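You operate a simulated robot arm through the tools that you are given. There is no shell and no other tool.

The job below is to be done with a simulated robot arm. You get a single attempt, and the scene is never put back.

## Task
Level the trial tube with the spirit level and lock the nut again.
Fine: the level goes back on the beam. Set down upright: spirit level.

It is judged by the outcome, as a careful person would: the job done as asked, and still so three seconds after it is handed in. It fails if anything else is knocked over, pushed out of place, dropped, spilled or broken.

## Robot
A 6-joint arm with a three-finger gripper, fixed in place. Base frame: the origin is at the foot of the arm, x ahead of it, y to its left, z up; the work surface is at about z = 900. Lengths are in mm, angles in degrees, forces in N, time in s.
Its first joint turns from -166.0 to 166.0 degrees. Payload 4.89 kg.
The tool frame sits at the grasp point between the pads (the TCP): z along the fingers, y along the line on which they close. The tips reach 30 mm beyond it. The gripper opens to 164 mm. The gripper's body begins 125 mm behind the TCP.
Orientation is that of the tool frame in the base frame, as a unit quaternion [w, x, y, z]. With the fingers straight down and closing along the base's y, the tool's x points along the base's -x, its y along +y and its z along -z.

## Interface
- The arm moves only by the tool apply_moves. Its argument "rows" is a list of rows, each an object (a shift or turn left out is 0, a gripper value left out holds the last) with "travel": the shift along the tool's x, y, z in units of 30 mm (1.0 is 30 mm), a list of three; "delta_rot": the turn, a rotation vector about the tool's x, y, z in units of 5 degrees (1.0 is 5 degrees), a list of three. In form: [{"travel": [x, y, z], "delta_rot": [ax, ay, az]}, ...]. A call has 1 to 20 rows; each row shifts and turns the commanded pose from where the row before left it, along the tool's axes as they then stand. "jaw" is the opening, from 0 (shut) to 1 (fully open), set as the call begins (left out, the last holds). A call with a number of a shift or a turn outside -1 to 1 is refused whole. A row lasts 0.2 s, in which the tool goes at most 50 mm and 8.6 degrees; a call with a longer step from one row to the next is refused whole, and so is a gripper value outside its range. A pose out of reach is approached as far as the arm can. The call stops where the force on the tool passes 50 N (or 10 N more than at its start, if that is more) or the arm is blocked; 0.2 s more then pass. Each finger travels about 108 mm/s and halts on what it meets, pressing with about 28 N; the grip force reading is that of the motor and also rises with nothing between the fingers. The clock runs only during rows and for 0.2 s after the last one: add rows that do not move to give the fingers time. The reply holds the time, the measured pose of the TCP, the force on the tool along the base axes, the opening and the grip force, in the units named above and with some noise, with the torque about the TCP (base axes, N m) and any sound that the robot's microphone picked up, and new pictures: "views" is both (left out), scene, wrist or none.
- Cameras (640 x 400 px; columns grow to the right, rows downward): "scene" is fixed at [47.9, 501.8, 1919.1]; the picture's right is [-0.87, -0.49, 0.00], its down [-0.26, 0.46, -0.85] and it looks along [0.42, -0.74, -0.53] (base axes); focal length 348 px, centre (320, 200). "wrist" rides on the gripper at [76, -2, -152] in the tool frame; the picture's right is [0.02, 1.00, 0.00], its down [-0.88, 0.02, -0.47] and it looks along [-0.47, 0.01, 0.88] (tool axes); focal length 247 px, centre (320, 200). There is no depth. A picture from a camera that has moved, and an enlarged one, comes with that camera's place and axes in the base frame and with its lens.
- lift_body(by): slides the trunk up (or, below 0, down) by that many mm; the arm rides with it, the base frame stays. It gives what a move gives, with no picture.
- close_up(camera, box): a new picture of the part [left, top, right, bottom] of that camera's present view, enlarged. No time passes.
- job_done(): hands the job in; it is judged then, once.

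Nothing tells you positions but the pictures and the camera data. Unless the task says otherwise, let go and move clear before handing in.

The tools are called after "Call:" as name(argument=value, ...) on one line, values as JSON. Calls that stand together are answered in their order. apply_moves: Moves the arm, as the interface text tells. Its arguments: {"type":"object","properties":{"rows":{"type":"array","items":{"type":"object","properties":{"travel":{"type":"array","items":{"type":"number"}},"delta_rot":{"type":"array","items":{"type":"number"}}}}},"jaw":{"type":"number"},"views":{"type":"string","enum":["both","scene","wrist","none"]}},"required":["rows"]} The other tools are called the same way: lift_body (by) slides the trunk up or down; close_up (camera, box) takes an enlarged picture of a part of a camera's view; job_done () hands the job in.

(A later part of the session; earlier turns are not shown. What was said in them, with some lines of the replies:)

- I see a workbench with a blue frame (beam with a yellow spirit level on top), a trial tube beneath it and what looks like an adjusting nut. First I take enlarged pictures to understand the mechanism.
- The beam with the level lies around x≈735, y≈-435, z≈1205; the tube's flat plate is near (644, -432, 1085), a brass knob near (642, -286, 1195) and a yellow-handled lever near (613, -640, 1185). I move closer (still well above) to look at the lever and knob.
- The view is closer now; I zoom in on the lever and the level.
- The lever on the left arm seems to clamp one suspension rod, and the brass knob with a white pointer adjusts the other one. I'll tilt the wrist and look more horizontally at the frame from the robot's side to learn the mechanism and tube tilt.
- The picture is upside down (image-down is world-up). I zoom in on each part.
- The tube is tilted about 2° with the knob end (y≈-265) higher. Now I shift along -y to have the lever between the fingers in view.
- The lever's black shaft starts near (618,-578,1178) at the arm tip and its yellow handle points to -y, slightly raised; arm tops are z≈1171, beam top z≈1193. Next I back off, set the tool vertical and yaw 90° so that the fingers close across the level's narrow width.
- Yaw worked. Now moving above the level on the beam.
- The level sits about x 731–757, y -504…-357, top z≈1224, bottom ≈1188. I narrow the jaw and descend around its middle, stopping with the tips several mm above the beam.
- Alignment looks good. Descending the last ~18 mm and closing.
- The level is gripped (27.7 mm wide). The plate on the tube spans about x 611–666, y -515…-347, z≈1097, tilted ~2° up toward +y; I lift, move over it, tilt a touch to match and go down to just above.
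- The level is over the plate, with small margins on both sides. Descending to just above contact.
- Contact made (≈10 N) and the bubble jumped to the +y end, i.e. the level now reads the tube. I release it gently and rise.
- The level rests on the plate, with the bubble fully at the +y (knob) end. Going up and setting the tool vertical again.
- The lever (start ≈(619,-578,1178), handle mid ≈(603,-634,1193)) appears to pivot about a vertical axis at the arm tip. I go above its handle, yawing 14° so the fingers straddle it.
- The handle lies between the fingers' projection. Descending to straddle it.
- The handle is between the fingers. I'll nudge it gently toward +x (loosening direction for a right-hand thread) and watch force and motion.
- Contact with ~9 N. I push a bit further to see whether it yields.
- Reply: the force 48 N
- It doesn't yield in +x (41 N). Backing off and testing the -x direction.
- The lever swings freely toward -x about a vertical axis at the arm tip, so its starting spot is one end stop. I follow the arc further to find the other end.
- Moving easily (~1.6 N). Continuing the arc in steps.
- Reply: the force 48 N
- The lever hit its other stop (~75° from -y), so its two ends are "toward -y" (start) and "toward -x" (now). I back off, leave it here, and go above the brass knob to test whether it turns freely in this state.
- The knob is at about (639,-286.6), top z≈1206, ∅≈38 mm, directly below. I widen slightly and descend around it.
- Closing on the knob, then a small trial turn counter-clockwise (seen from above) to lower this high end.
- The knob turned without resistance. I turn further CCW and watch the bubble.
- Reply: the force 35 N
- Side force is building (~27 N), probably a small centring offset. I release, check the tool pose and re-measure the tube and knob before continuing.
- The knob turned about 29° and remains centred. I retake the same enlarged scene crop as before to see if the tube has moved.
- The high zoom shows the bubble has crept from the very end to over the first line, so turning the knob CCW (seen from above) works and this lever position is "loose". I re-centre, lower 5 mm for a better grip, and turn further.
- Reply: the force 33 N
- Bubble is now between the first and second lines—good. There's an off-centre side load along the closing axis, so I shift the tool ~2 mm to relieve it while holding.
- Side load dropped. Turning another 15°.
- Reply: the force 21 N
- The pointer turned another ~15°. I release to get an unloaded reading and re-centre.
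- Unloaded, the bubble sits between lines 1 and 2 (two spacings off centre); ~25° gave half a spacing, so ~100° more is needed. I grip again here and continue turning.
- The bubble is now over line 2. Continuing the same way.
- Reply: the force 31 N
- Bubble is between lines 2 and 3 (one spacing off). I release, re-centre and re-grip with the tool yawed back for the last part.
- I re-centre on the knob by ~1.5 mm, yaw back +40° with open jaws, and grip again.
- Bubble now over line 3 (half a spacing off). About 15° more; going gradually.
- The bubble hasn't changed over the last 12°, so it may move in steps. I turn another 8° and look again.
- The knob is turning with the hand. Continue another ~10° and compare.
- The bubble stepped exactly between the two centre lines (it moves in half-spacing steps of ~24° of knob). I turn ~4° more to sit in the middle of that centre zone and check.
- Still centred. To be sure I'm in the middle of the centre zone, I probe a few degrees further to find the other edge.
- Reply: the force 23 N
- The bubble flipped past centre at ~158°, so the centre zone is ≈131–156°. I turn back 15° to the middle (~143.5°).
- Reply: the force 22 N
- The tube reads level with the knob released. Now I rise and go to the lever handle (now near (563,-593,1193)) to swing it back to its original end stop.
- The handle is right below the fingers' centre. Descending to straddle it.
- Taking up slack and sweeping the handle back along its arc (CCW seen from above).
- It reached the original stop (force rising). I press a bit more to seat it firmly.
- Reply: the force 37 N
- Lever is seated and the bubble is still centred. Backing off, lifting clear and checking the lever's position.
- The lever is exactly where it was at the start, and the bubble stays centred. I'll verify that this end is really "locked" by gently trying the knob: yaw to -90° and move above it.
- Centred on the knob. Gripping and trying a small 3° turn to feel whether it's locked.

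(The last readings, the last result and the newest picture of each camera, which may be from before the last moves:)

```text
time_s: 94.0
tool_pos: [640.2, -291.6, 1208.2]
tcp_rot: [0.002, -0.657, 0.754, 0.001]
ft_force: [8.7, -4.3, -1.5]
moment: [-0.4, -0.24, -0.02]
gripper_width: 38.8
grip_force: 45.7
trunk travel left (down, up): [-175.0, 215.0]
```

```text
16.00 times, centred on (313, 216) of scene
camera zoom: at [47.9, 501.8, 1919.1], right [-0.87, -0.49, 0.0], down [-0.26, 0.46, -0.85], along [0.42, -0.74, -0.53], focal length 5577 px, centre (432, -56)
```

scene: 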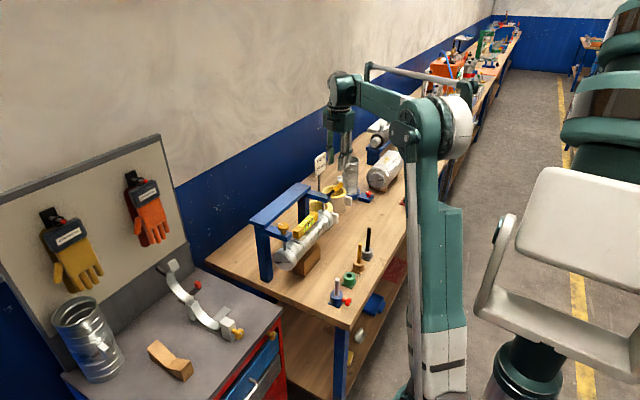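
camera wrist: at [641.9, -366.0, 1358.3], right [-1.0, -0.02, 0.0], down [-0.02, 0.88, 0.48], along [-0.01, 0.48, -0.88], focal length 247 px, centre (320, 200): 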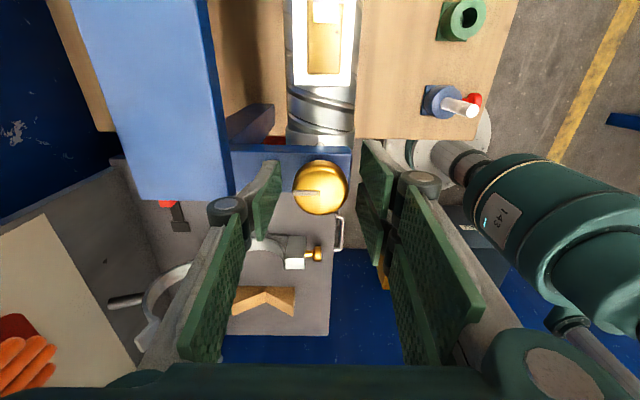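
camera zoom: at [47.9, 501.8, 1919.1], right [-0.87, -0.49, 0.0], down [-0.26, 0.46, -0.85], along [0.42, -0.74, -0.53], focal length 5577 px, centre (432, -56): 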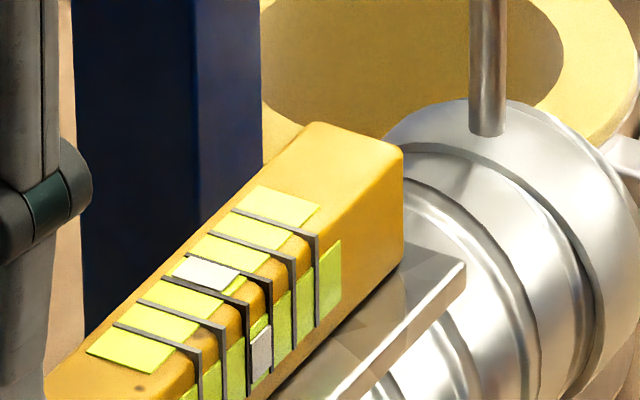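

The knob held still while the pads slipped around it, so the nut is locked, and the bubble remains centred. Now I release, rise, square up to yaw -90° and go above the level on the plate.

Call:
apply_moves(jaw=0.37, rows=[{}, {}, {"travel": [0, 0, -0.5]}, {"travel": [0, 0, -0.9]}, {"travel": [0, 0, -1]}, {"travel": [0, 0, -1]}, {"delta_rot": [0, 0, -0.8]}, {"delta_rot": [0, 0, -0.78]}, {"travel": [0.94, 0, 0]}, {"travel": [0.94, 0, 0]}, {"travel": [0.94, 0, 0]}, {"travel": [0.94, 0, 0]}, {"travel": [0.94, 0, 0]}, {}], views="both")

Call:
close_up(camera="wrist", box=[240, 0, 400, 240])

Call:
close_up(camera="scene", box=[245, 175, 365, 285])

```text
time_s: 97.0
tool_pos: [639.9, -431.9, 1309.7]
tcp_rot: [-0.003, 0.707, -0.707, -0.002]
ft_force: [1.2, -0.8, 0.0]
moment: [0.08, 0.05, -0.01]
gripper_width: 61.0
grip_force: 0.0
trunk travel left (down, up): [-175.0, 215.0]
camera wrist: at [641.4, -507.5, 1460.6], right [-1.0, -0.02, 0.0], down [-0.02, 0.88, 0.48], along [-0.01, 0.48, -0.88], focal length 247 px, centre (320, 200)
```

scene: 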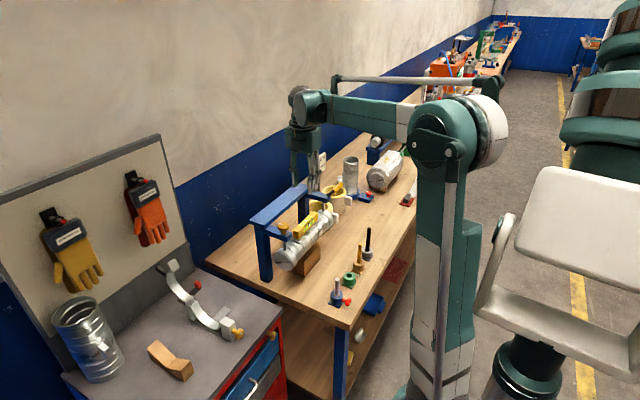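
wrist: 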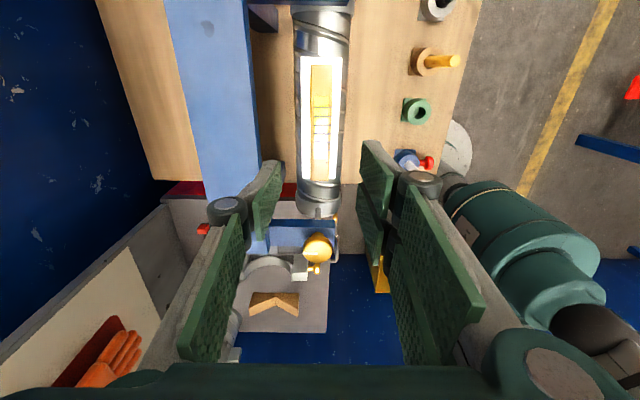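

```text
1.67 times, centred on (320, 120) of wrist
camera zoom: at [641.4, -507.5, 1460.6], right [-1.0, -0.02, 0.0], down [-0.02, 0.88, 0.48], along [-0.01, 0.48, -0.88], focal length 412 px, centre (320, 333)
```

zoom: 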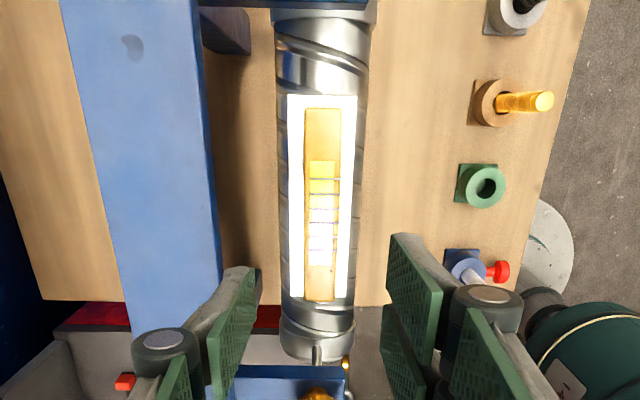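

```text
3.64 times, centred on (305, 230) of scene
camera zoom: at [47.9, 501.8, 1919.1], right [-0.87, -0.49, 0.0], down [-0.26, 0.46, -0.85], along [0.42, -0.74, -0.53], focal length 1267 px, centre (374, 91)
```

zoom: 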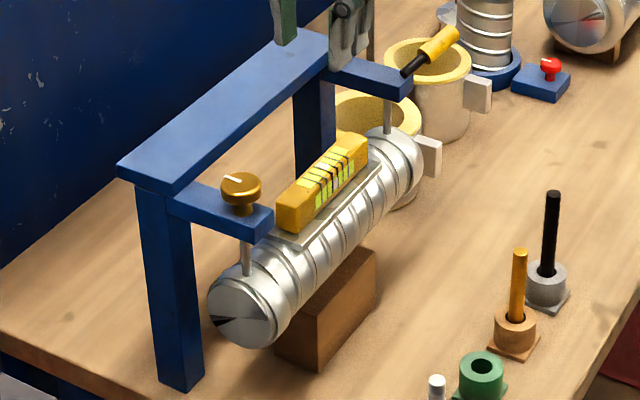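

The lever and level look right. I descend over the level (stopping above first to check alignment).

Call:
apply_moves(rows=[{"travel": [0.07, 0, 0.95]}, {"travel": [0.07, 0, 0.95]}, {"travel": [0, 0, 0.95]}, {"travel": [0, 0, 0.95]}, {"travel": [0, 0, 0.9]}, {}], views="wrist")

Call:
close_up(camera="wrist", box=[240, 40, 400, 300])

```text
time_s: 98.4
tool_pos: [638.5, -435.1, 1167.4]
tcp_rot: [-0.001, 0.707, -0.707, -0.001]
ft_force: [0.9, 0.9, -0.4]
moment: [0.01, -0.03, -0.02]
gripper_width: 60.7
grip_force: 0.1
trunk travel left (down, up): [-175.0, 215.0]
camera wrist: at [641.4, -511.0, 1319.4], right [-1.0, -0.02, 0.0], down [-0.02, 0.88, 0.48], along [-0.01, 0.48, -0.88], focal length 247 px, centre (320, 200)
```

wrist: 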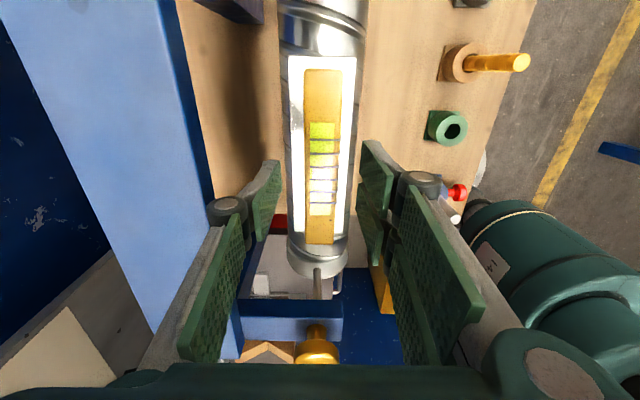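

```text
1.54 times, centred on (320, 170) of wrist
camera zoom: at [641.4, -511.0, 1319.4], right [-1.0, -0.02, 0.0], down [-0.02, 0.88, 0.48], along [-0.01, 0.48, -0.88], focal length 380 px, centre (320, 246)
```

zoom: 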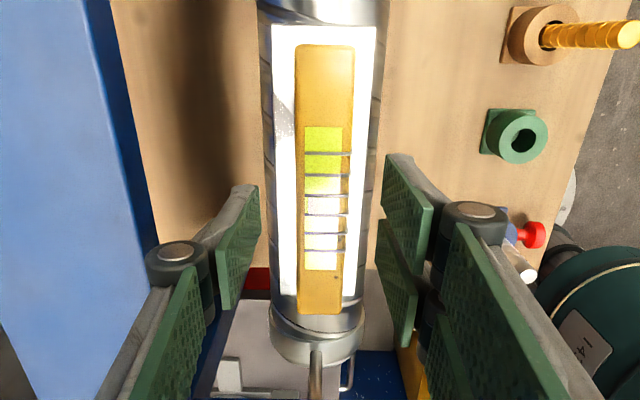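

Aligned. Final descent and grip.

Call:
apply_moves(rows=[{"travel": [0, 0, 0.6]}, {"travel": [0, 0, 0.58]}, {}], views="none")

Call:
apply_moves(jaw=0.0, rows=[{}, {}, {}, {}], views="wrist")

Call:
close_up(camera="scene", box=[275, 190, 345, 250])

```text
time_s: 99.2
tool_pos: [638.4, -435.4, 1132.7]
tcp_rot: [-0.001, 0.708, -0.707, -0.001]
ft_force: [0.0, -0.5, 0.2]
moment: [0.03, 0.03, -0.01]
gripper_width: 60.9
grip_force: 0.1
trunk travel left (down, up): [-175.0, 215.0]
```

```text
time_s: 100.2
tool_pos: [640.6, -434.8, 1133.9]
tcp_rot: [0.001, -0.707, 0.707, 0.001]
ft_force: [0.6, 0.4, 0.1]
moment: [0.02, 0.0, 0.0]
gripper_width: 27.4
grip_force: 27.7
trunk travel left (down, up): [-175.0, 215.0]
camera wrist: at [641.3, -510.2, 1284.7], right [-1.0, -0.02, 0.0], down [-0.02, 0.88, 0.48], along [-0.01, 0.48, -0.88], focal length 247 px, centre (320, 200)
```

wrist: 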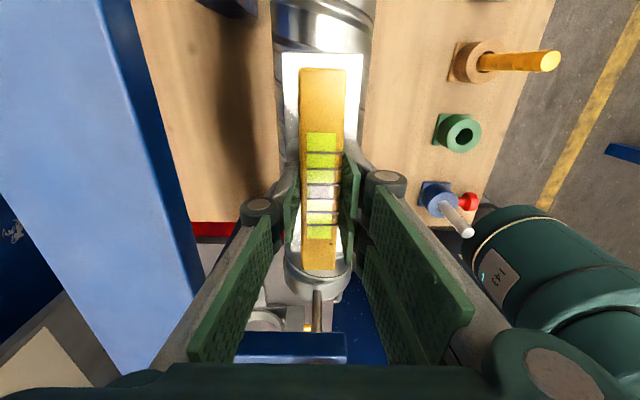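

```text
6.67 times, centred on (310, 220) of scene
camera zoom: at [47.9, 501.8, 1919.1], right [-0.87, -0.49, 0.0], down [-0.26, 0.46, -0.85], along [0.42, -0.74, -0.53], focal length 2324 px, centre (387, 67)
```

zoom: 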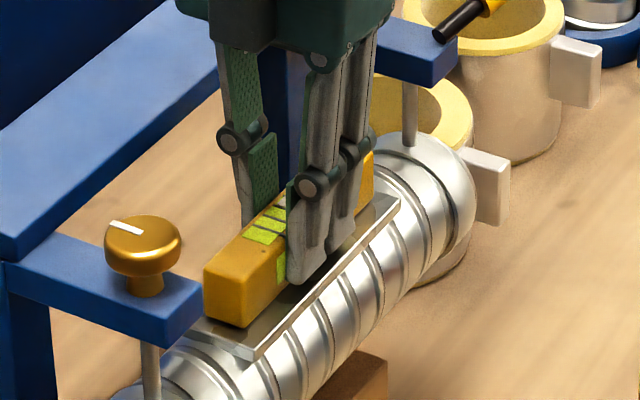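

Gripped with the bubble centred. Lifting straight up, moving over the beam.

Call:
apply_moves(rows=[{"travel": [0, 0, -0.2]}, {"travel": [0, 0, -0.6]}, {"travel": [0, 0, -0.9]}, {"travel": [0, 0, -1]}, {"travel": [0, 0, -1]}, {"travel": [0, 0, -0.9]}, {"travel": [-0.033, -0.881, 0]}, {"travel": [-0.033, -0.881, 0]}, {"travel": [-0.033, -0.881, 0]}, {"travel": [-0.033, -0.881, 0]}, {}], views="both")

Call:
close_up(camera="wrist", box=[220, 0, 400, 300])

Call:
close_up(camera="scene", box=[245, 160, 365, 285])

```text
time_s: 102.6
tool_pos: [745.2, -431.8, 1272.5]
tcp_rot: [0.002, -0.707, 0.707, 0.002]
ft_force: [0.4, -0.5, -1.3]
moment: [0.01, 0.06, 0.04]
gripper_width: 27.4
grip_force: 27.9
trunk travel left (down, up): [-175.0, 215.0]
camera wrist: at [747.0, -507.2, 1423.2], right [-1.0, -0.02, 0.0], down [-0.02, 0.88, 0.48], along [-0.01, 0.48, -0.88], focal length 247 px, centre (320, 200)
```

scene: 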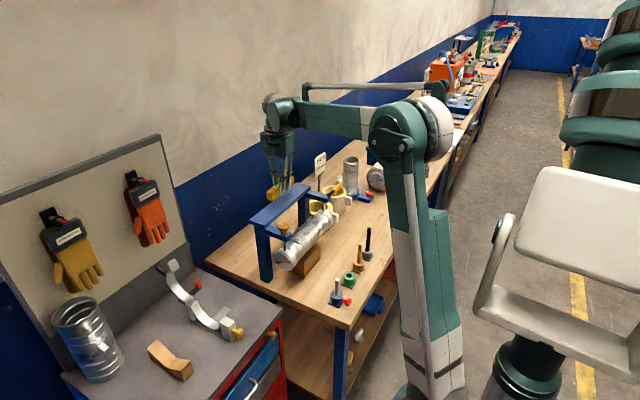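
wrist: 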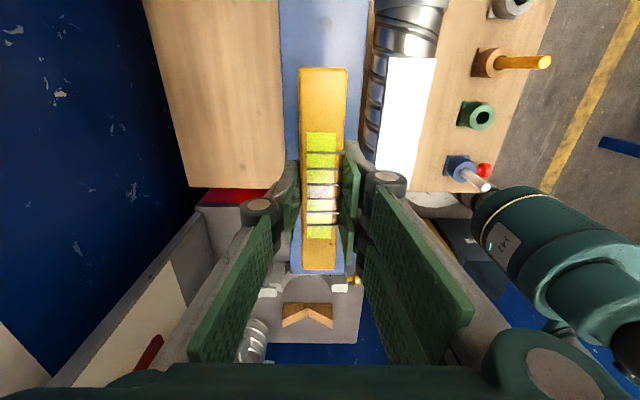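

```text
1.33 times, centred on (310, 150) of wrist
camera zoom: at [747.0, -507.2, 1423.2], right [-1.0, -0.02, 0.0], down [-0.02, 0.88, 0.48], along [-0.01, 0.48, -0.88], focal length 329 px, centre (333, 267)
```

zoom: 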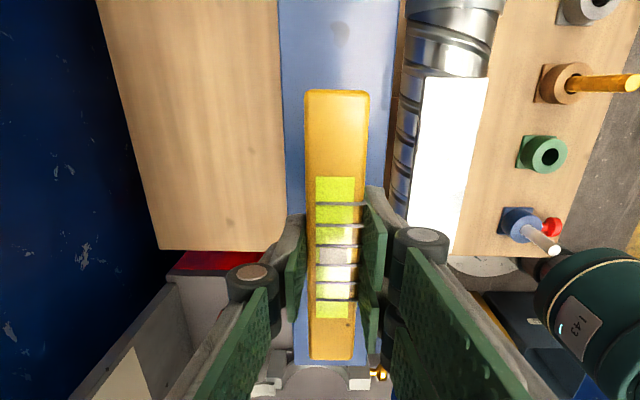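

```text
3.20 times, centred on (305, 222) of scene
camera zoom: at [47.9, 501.8, 1919.1], right [-0.87, -0.49, 0.0], down [-0.26, 0.46, -0.85], along [0.42, -0.74, -0.53], focal length 1115 px, centre (368, 128)
```

zoom: 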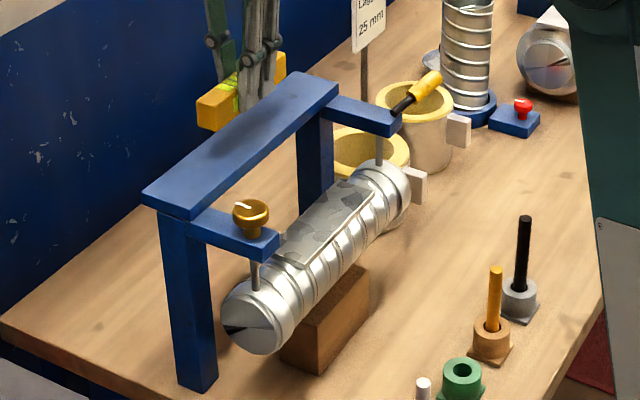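

The level is over the beam at its original spot. Lowering to just above, then feeling for contact.

Call:
apply_moves(rows=[{"travel": [0, 0, 0.6]}, {"travel": [0, 0, 0.5]}, {"travel": [0, 0, 0.1]}, {}], views="none")

Call:
apply_moves(rows=[{"travel": [0, 0, 0.07]}, {"travel": [0, 0, 0.07]}, {}], views="none")

```text
time_s: 103.6
tool_pos: [744.8, -431.3, 1234.2]
tcp_rot: [0.001, -0.707, 0.707, 0.002]
ft_force: [0.2, -0.3, -0.9]
moment: [0.06, 0.04, 0.01]
gripper_width: 27.6
grip_force: 27.7
trunk travel left (down, up): [-175.0, 215.0]
```

```text
time_s: 104.4
tool_pos: [744.7, -431.4, 1231.3]
tcp_rot: [-0.001, 0.707, -0.707, -0.001]
ft_force: [0.0, 0.4, -1.7]
moment: [0.0, 0.02, 0.0]
gripper_width: 27.4
grip_force: 28.5
trunk travel left (down, up): [-175.0, 215.0]
```

Call:
apply_moves(rows=[{"travel": [0, 0, 0.05]}, {}], views="none")

```text
time_s: 105.0
tool_pos: [745.3, -430.9, 1228.6]
tcp_rot: [-0.001, 0.708, -0.707, -0.001]
ft_force: [-0.1, 0.7, -0.7]
moment: [0.06, 0.02, 0.03]
gripper_width: 27.4
grip_force: 27.7
trunk travel left (down, up): [-175.0, 215.0]
```

Call:
apply_moves(rows=[{"travel": [0, 0, 0.04]}, {}], views="none")

```text
time_s: 105.6
tool_pos: [744.4, -431.5, 1227.8]
tcp_rot: [-0.001, 0.707, -0.707, -0.002]
ft_force: [0.1, -0.4, -1.6]
moment: [-0.01, 0.0, 0.02]
gripper_width: 27.5
grip_force: 27.7
trunk travel left (down, up): [-175.0, 215.0]
```

Call:
apply_moves(rows=[{"travel": [0, 0, 0.04]}, {}], views="none")

```text
time_s: 106.2
tool_pos: [744.6, -432.1, 1227.1]
tcp_rot: [-0.001, 0.707, -0.707, -0.001]
ft_force: [-0.1, -0.6, -0.9]
moment: [-0.02, 0.02, -0.02]
gripper_width: 27.7
grip_force: 28.0
trunk travel left (down, up): [-175.0, 215.0]
```

Call:
apply_moves(rows=[{"travel": [0, 0, 0.04]}, {}], views="wrist")

Call:
close_up(camera="scene", box=[250, 165, 330, 225])

```text
time_s: 106.8
tool_pos: [745.3, -431.6, 1225.7]
tcp_rot: [0.0, -0.707, 0.707, 0.001]
ft_force: [2.1, -2.5, 9.1]
moment: [0.04, 0.11, 0.0]
gripper_width: 27.6
grip_force: 28.4
trunk travel left (down, up): [-175.0, 215.0]
camera wrist: at [746.3, -506.8, 1377.6], right [-1.0, -0.02, 0.0], down [-0.02, 0.88, 0.48], along [-0.01, 0.48, -0.88], focal length 247 px, centre (320, 200)
```

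wrist: 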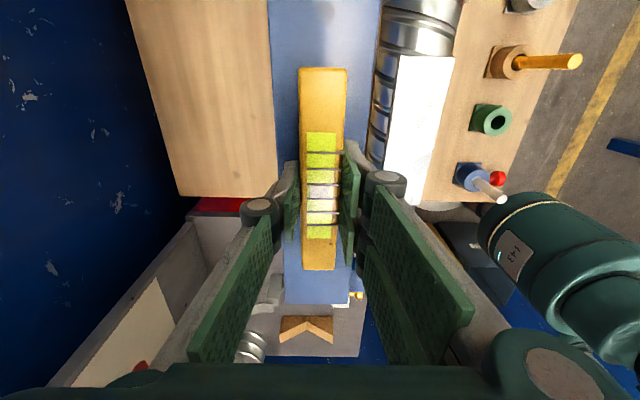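

```text
6.67 times, centred on (290, 195) of scene
camera zoom: at [47.9, 501.8, 1919.1], right [-0.87, -0.49, 0.0], down [-0.26, 0.46, -0.85], along [0.42, -0.74, -0.53], focal length 2324 px, centre (520, 233)
```

zoom: 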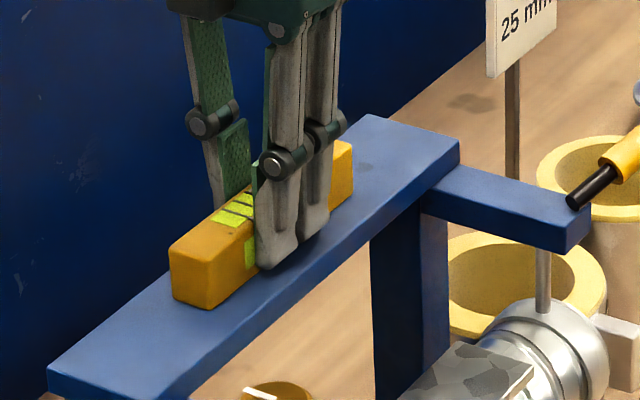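

Flat contact with the beam (9 N, almost no moment). Releasing and rising straight up.

Call:
apply_moves(jaw=0.35, rows=[{}, {}, {}, {}], views="wrist")

Call:
apply_moves(rows=[{"travel": [0, 0, -0.3]}, {"travel": [0, 0, -0.6]}, {"travel": [0, 0, -0.9]}, {"travel": [0, 0, -1]}, {"travel": [0, 0, -1]}, {"travel": [0, 0, -1]}, {}], views="both")

Call:
close_up(camera="scene", box=[245, 165, 365, 285])

Call:
close_up(camera="wrist", box=[220, 0, 420, 300])

```text
time_s: 107.8
tool_pos: [744.3, -432.6, 1226.8]
tcp_rot: [-0.001, 0.707, -0.707, -0.002]
ft_force: [-0.5, 0.2, -0.4]
moment: [-0.03, -0.01, 0.04]
gripper_width: 57.4
grip_force: 0.0
trunk travel left (down, up): [-175.0, 215.0]
camera wrist: at [746.5, -506.7, 1377.2], right [-1.0, -0.02, 0.0], down [-0.02, 0.88, 0.48], along [-0.01, 0.48, -0.88], focal length 247 px, centre (320, 200)
```

wrist: 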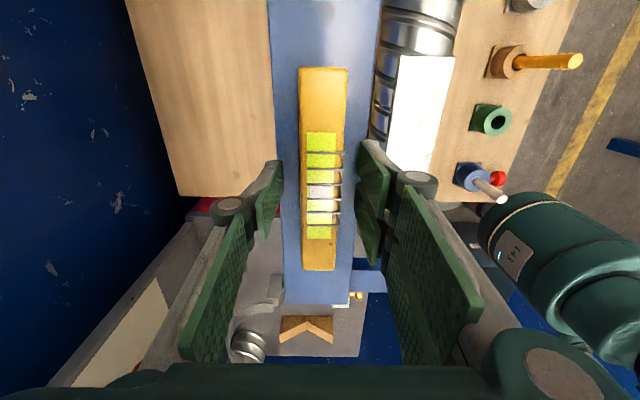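

```text
time_s: 109.4
tool_pos: [743.6, -431.2, 1369.0]
tcp_rot: [0.001, -0.707, 0.708, 0.002]
ft_force: [-0.3, -0.6, 0.2]
moment: [-0.05, -0.05, -0.02]
gripper_width: 57.1
grip_force: 0.0
trunk travel left (down, up): [-175.0, 215.0]
camera wrist: at [745.9, -506.9, 1519.9], right [-1.0, -0.02, 0.0], down [-0.02, 0.88, 0.48], along [-0.01, 0.48, -0.88], focal length 247 px, centre (320, 200)
```

scene: 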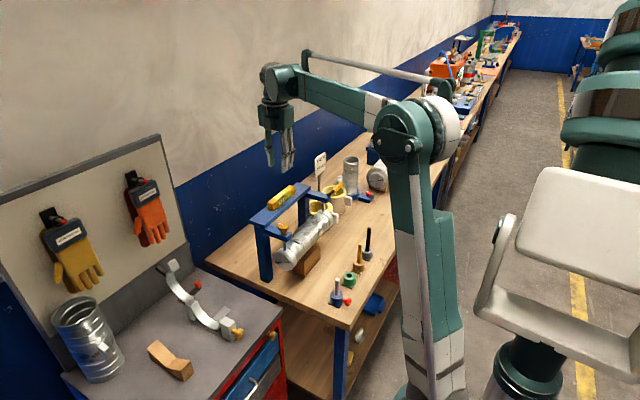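
wrist: 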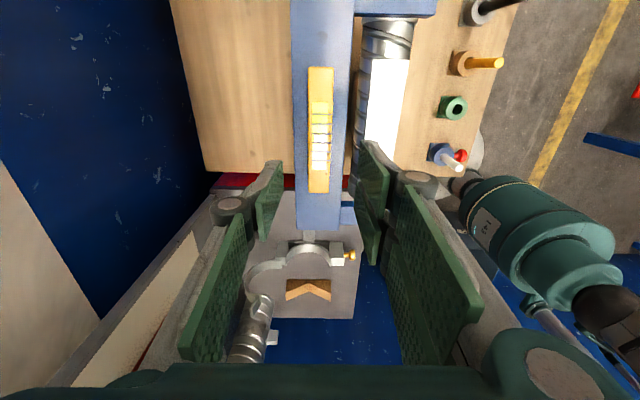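

```text
3.33 times, centred on (305, 225) of scene
camera zoom: at [47.9, 501.8, 1919.1], right [-0.87, -0.49, 0.0], down [-0.26, 0.46, -0.85], along [0.42, -0.74, -0.53], focal length 1162 px, centre (370, 117)
```

zoom: 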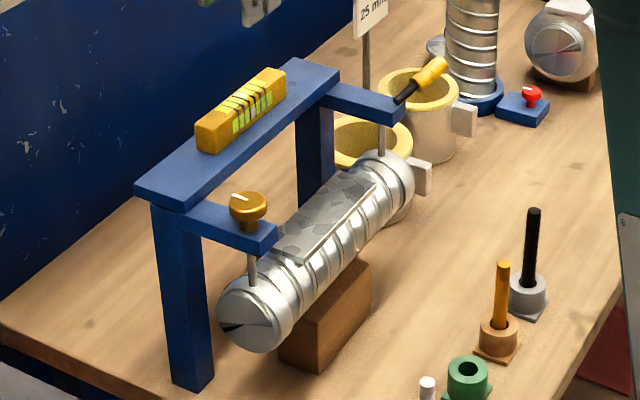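

```text
1.33 times, centred on (320, 150) of wrist
camera zoom: at [745.9, -506.9, 1519.9], right [-1.0, -0.02, 0.0], down [-0.02, 0.88, 0.48], along [-0.01, 0.48, -0.88], focal length 329 px, centre (320, 267)
```

zoom: 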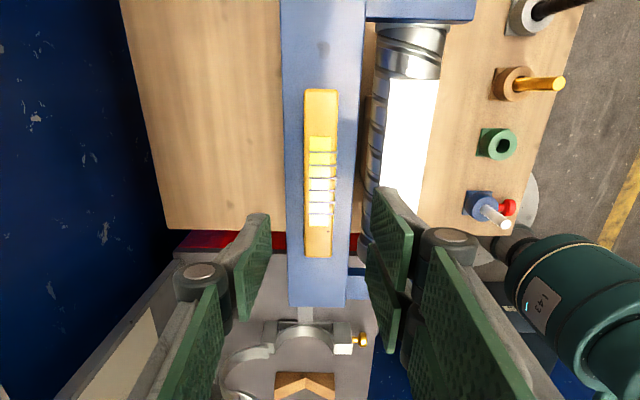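

The level stands upright on the beam in its original place, the lever is at its locked stop, and nothing else has moved. I retreat well clear before handing in.

Call:
apply_moves(rows=[{"travel": [0, 0.5, -0.9]}, {"travel": [0, 0.9, -0.6]}, {"travel": [0, 0.95, -0.4]}, {"travel": [0, 0.95, -0.4]}, {"travel": [0, 0.95, -0.4]}, {"travel": [0, 0.95, 0]}, {"travel": [0, 0.95, 0]}, {}, {}], views="scene")

Call:
close_up(camera="scene", box=[230, 140, 390, 310])

```text
time_s: 111.4
tool_pos: [560.0, -432.6, 1450.6]
tcp_rot: [0.002, -0.707, 0.707, 0.001]
ft_force: [-0.7, 0.3, 0.0]
moment: [-0.01, -0.08, 0.01]
gripper_width: 57.3
grip_force: 0.1
trunk travel left (down, up): [-175.0, 215.0]
```

scene: 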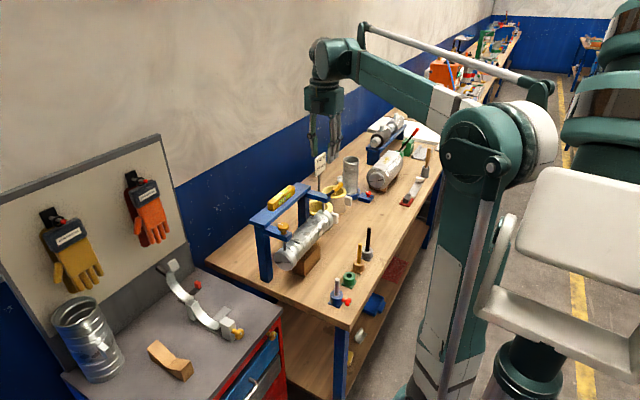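

```text
2.35 times, centred on (310, 225) of scene
camera zoom: at [47.9, 501.8, 1919.1], right [-0.87, -0.49, 0.0], down [-0.26, 0.46, -0.85], along [0.42, -0.74, -0.53], focal length 820 px, centre (344, 141)
```

zoom: 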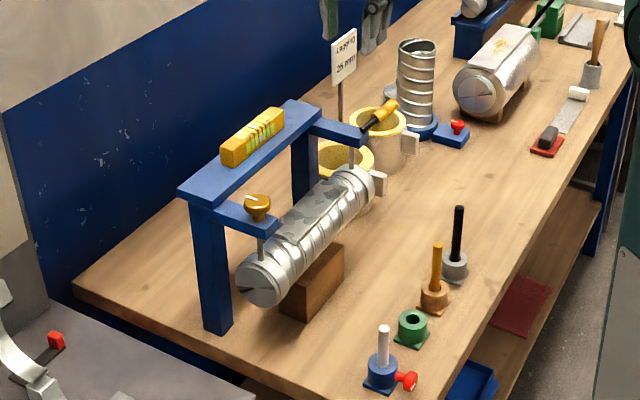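

The level is back on the beam upright, the tube is levelled, the lever is locked in its original end position, and everything else is as it was. The arm is clear, so I hand in the job.

Call:
job_done()

```text
The job is handed in.
```

The trial tube now reads level, the nut is locked again, and the spirit level is back upright on the beam in its original place. The job is handed in. I haven't seen the judge's result.

- **Levelling:** I stood the level on the tube's plate and swung the lever to loosen the nut. I then turned the brass knob until the bubble sat between the two centre lines. The bubble moves in steps, so I found both edges of the centred range and set the knob in the middle of it.
- **Locking:** I swung the lever back to the stop where it started. As a check, I gripped the knob and tried to turn it a few degrees. The gripper pads slipped around it and the knob stayed put. The bubble was still centred after locking and when I picked the level up again.
- **Everything else:** In the last pictures nothing else looks moved or knocked over, and the arm is clear of the bench.
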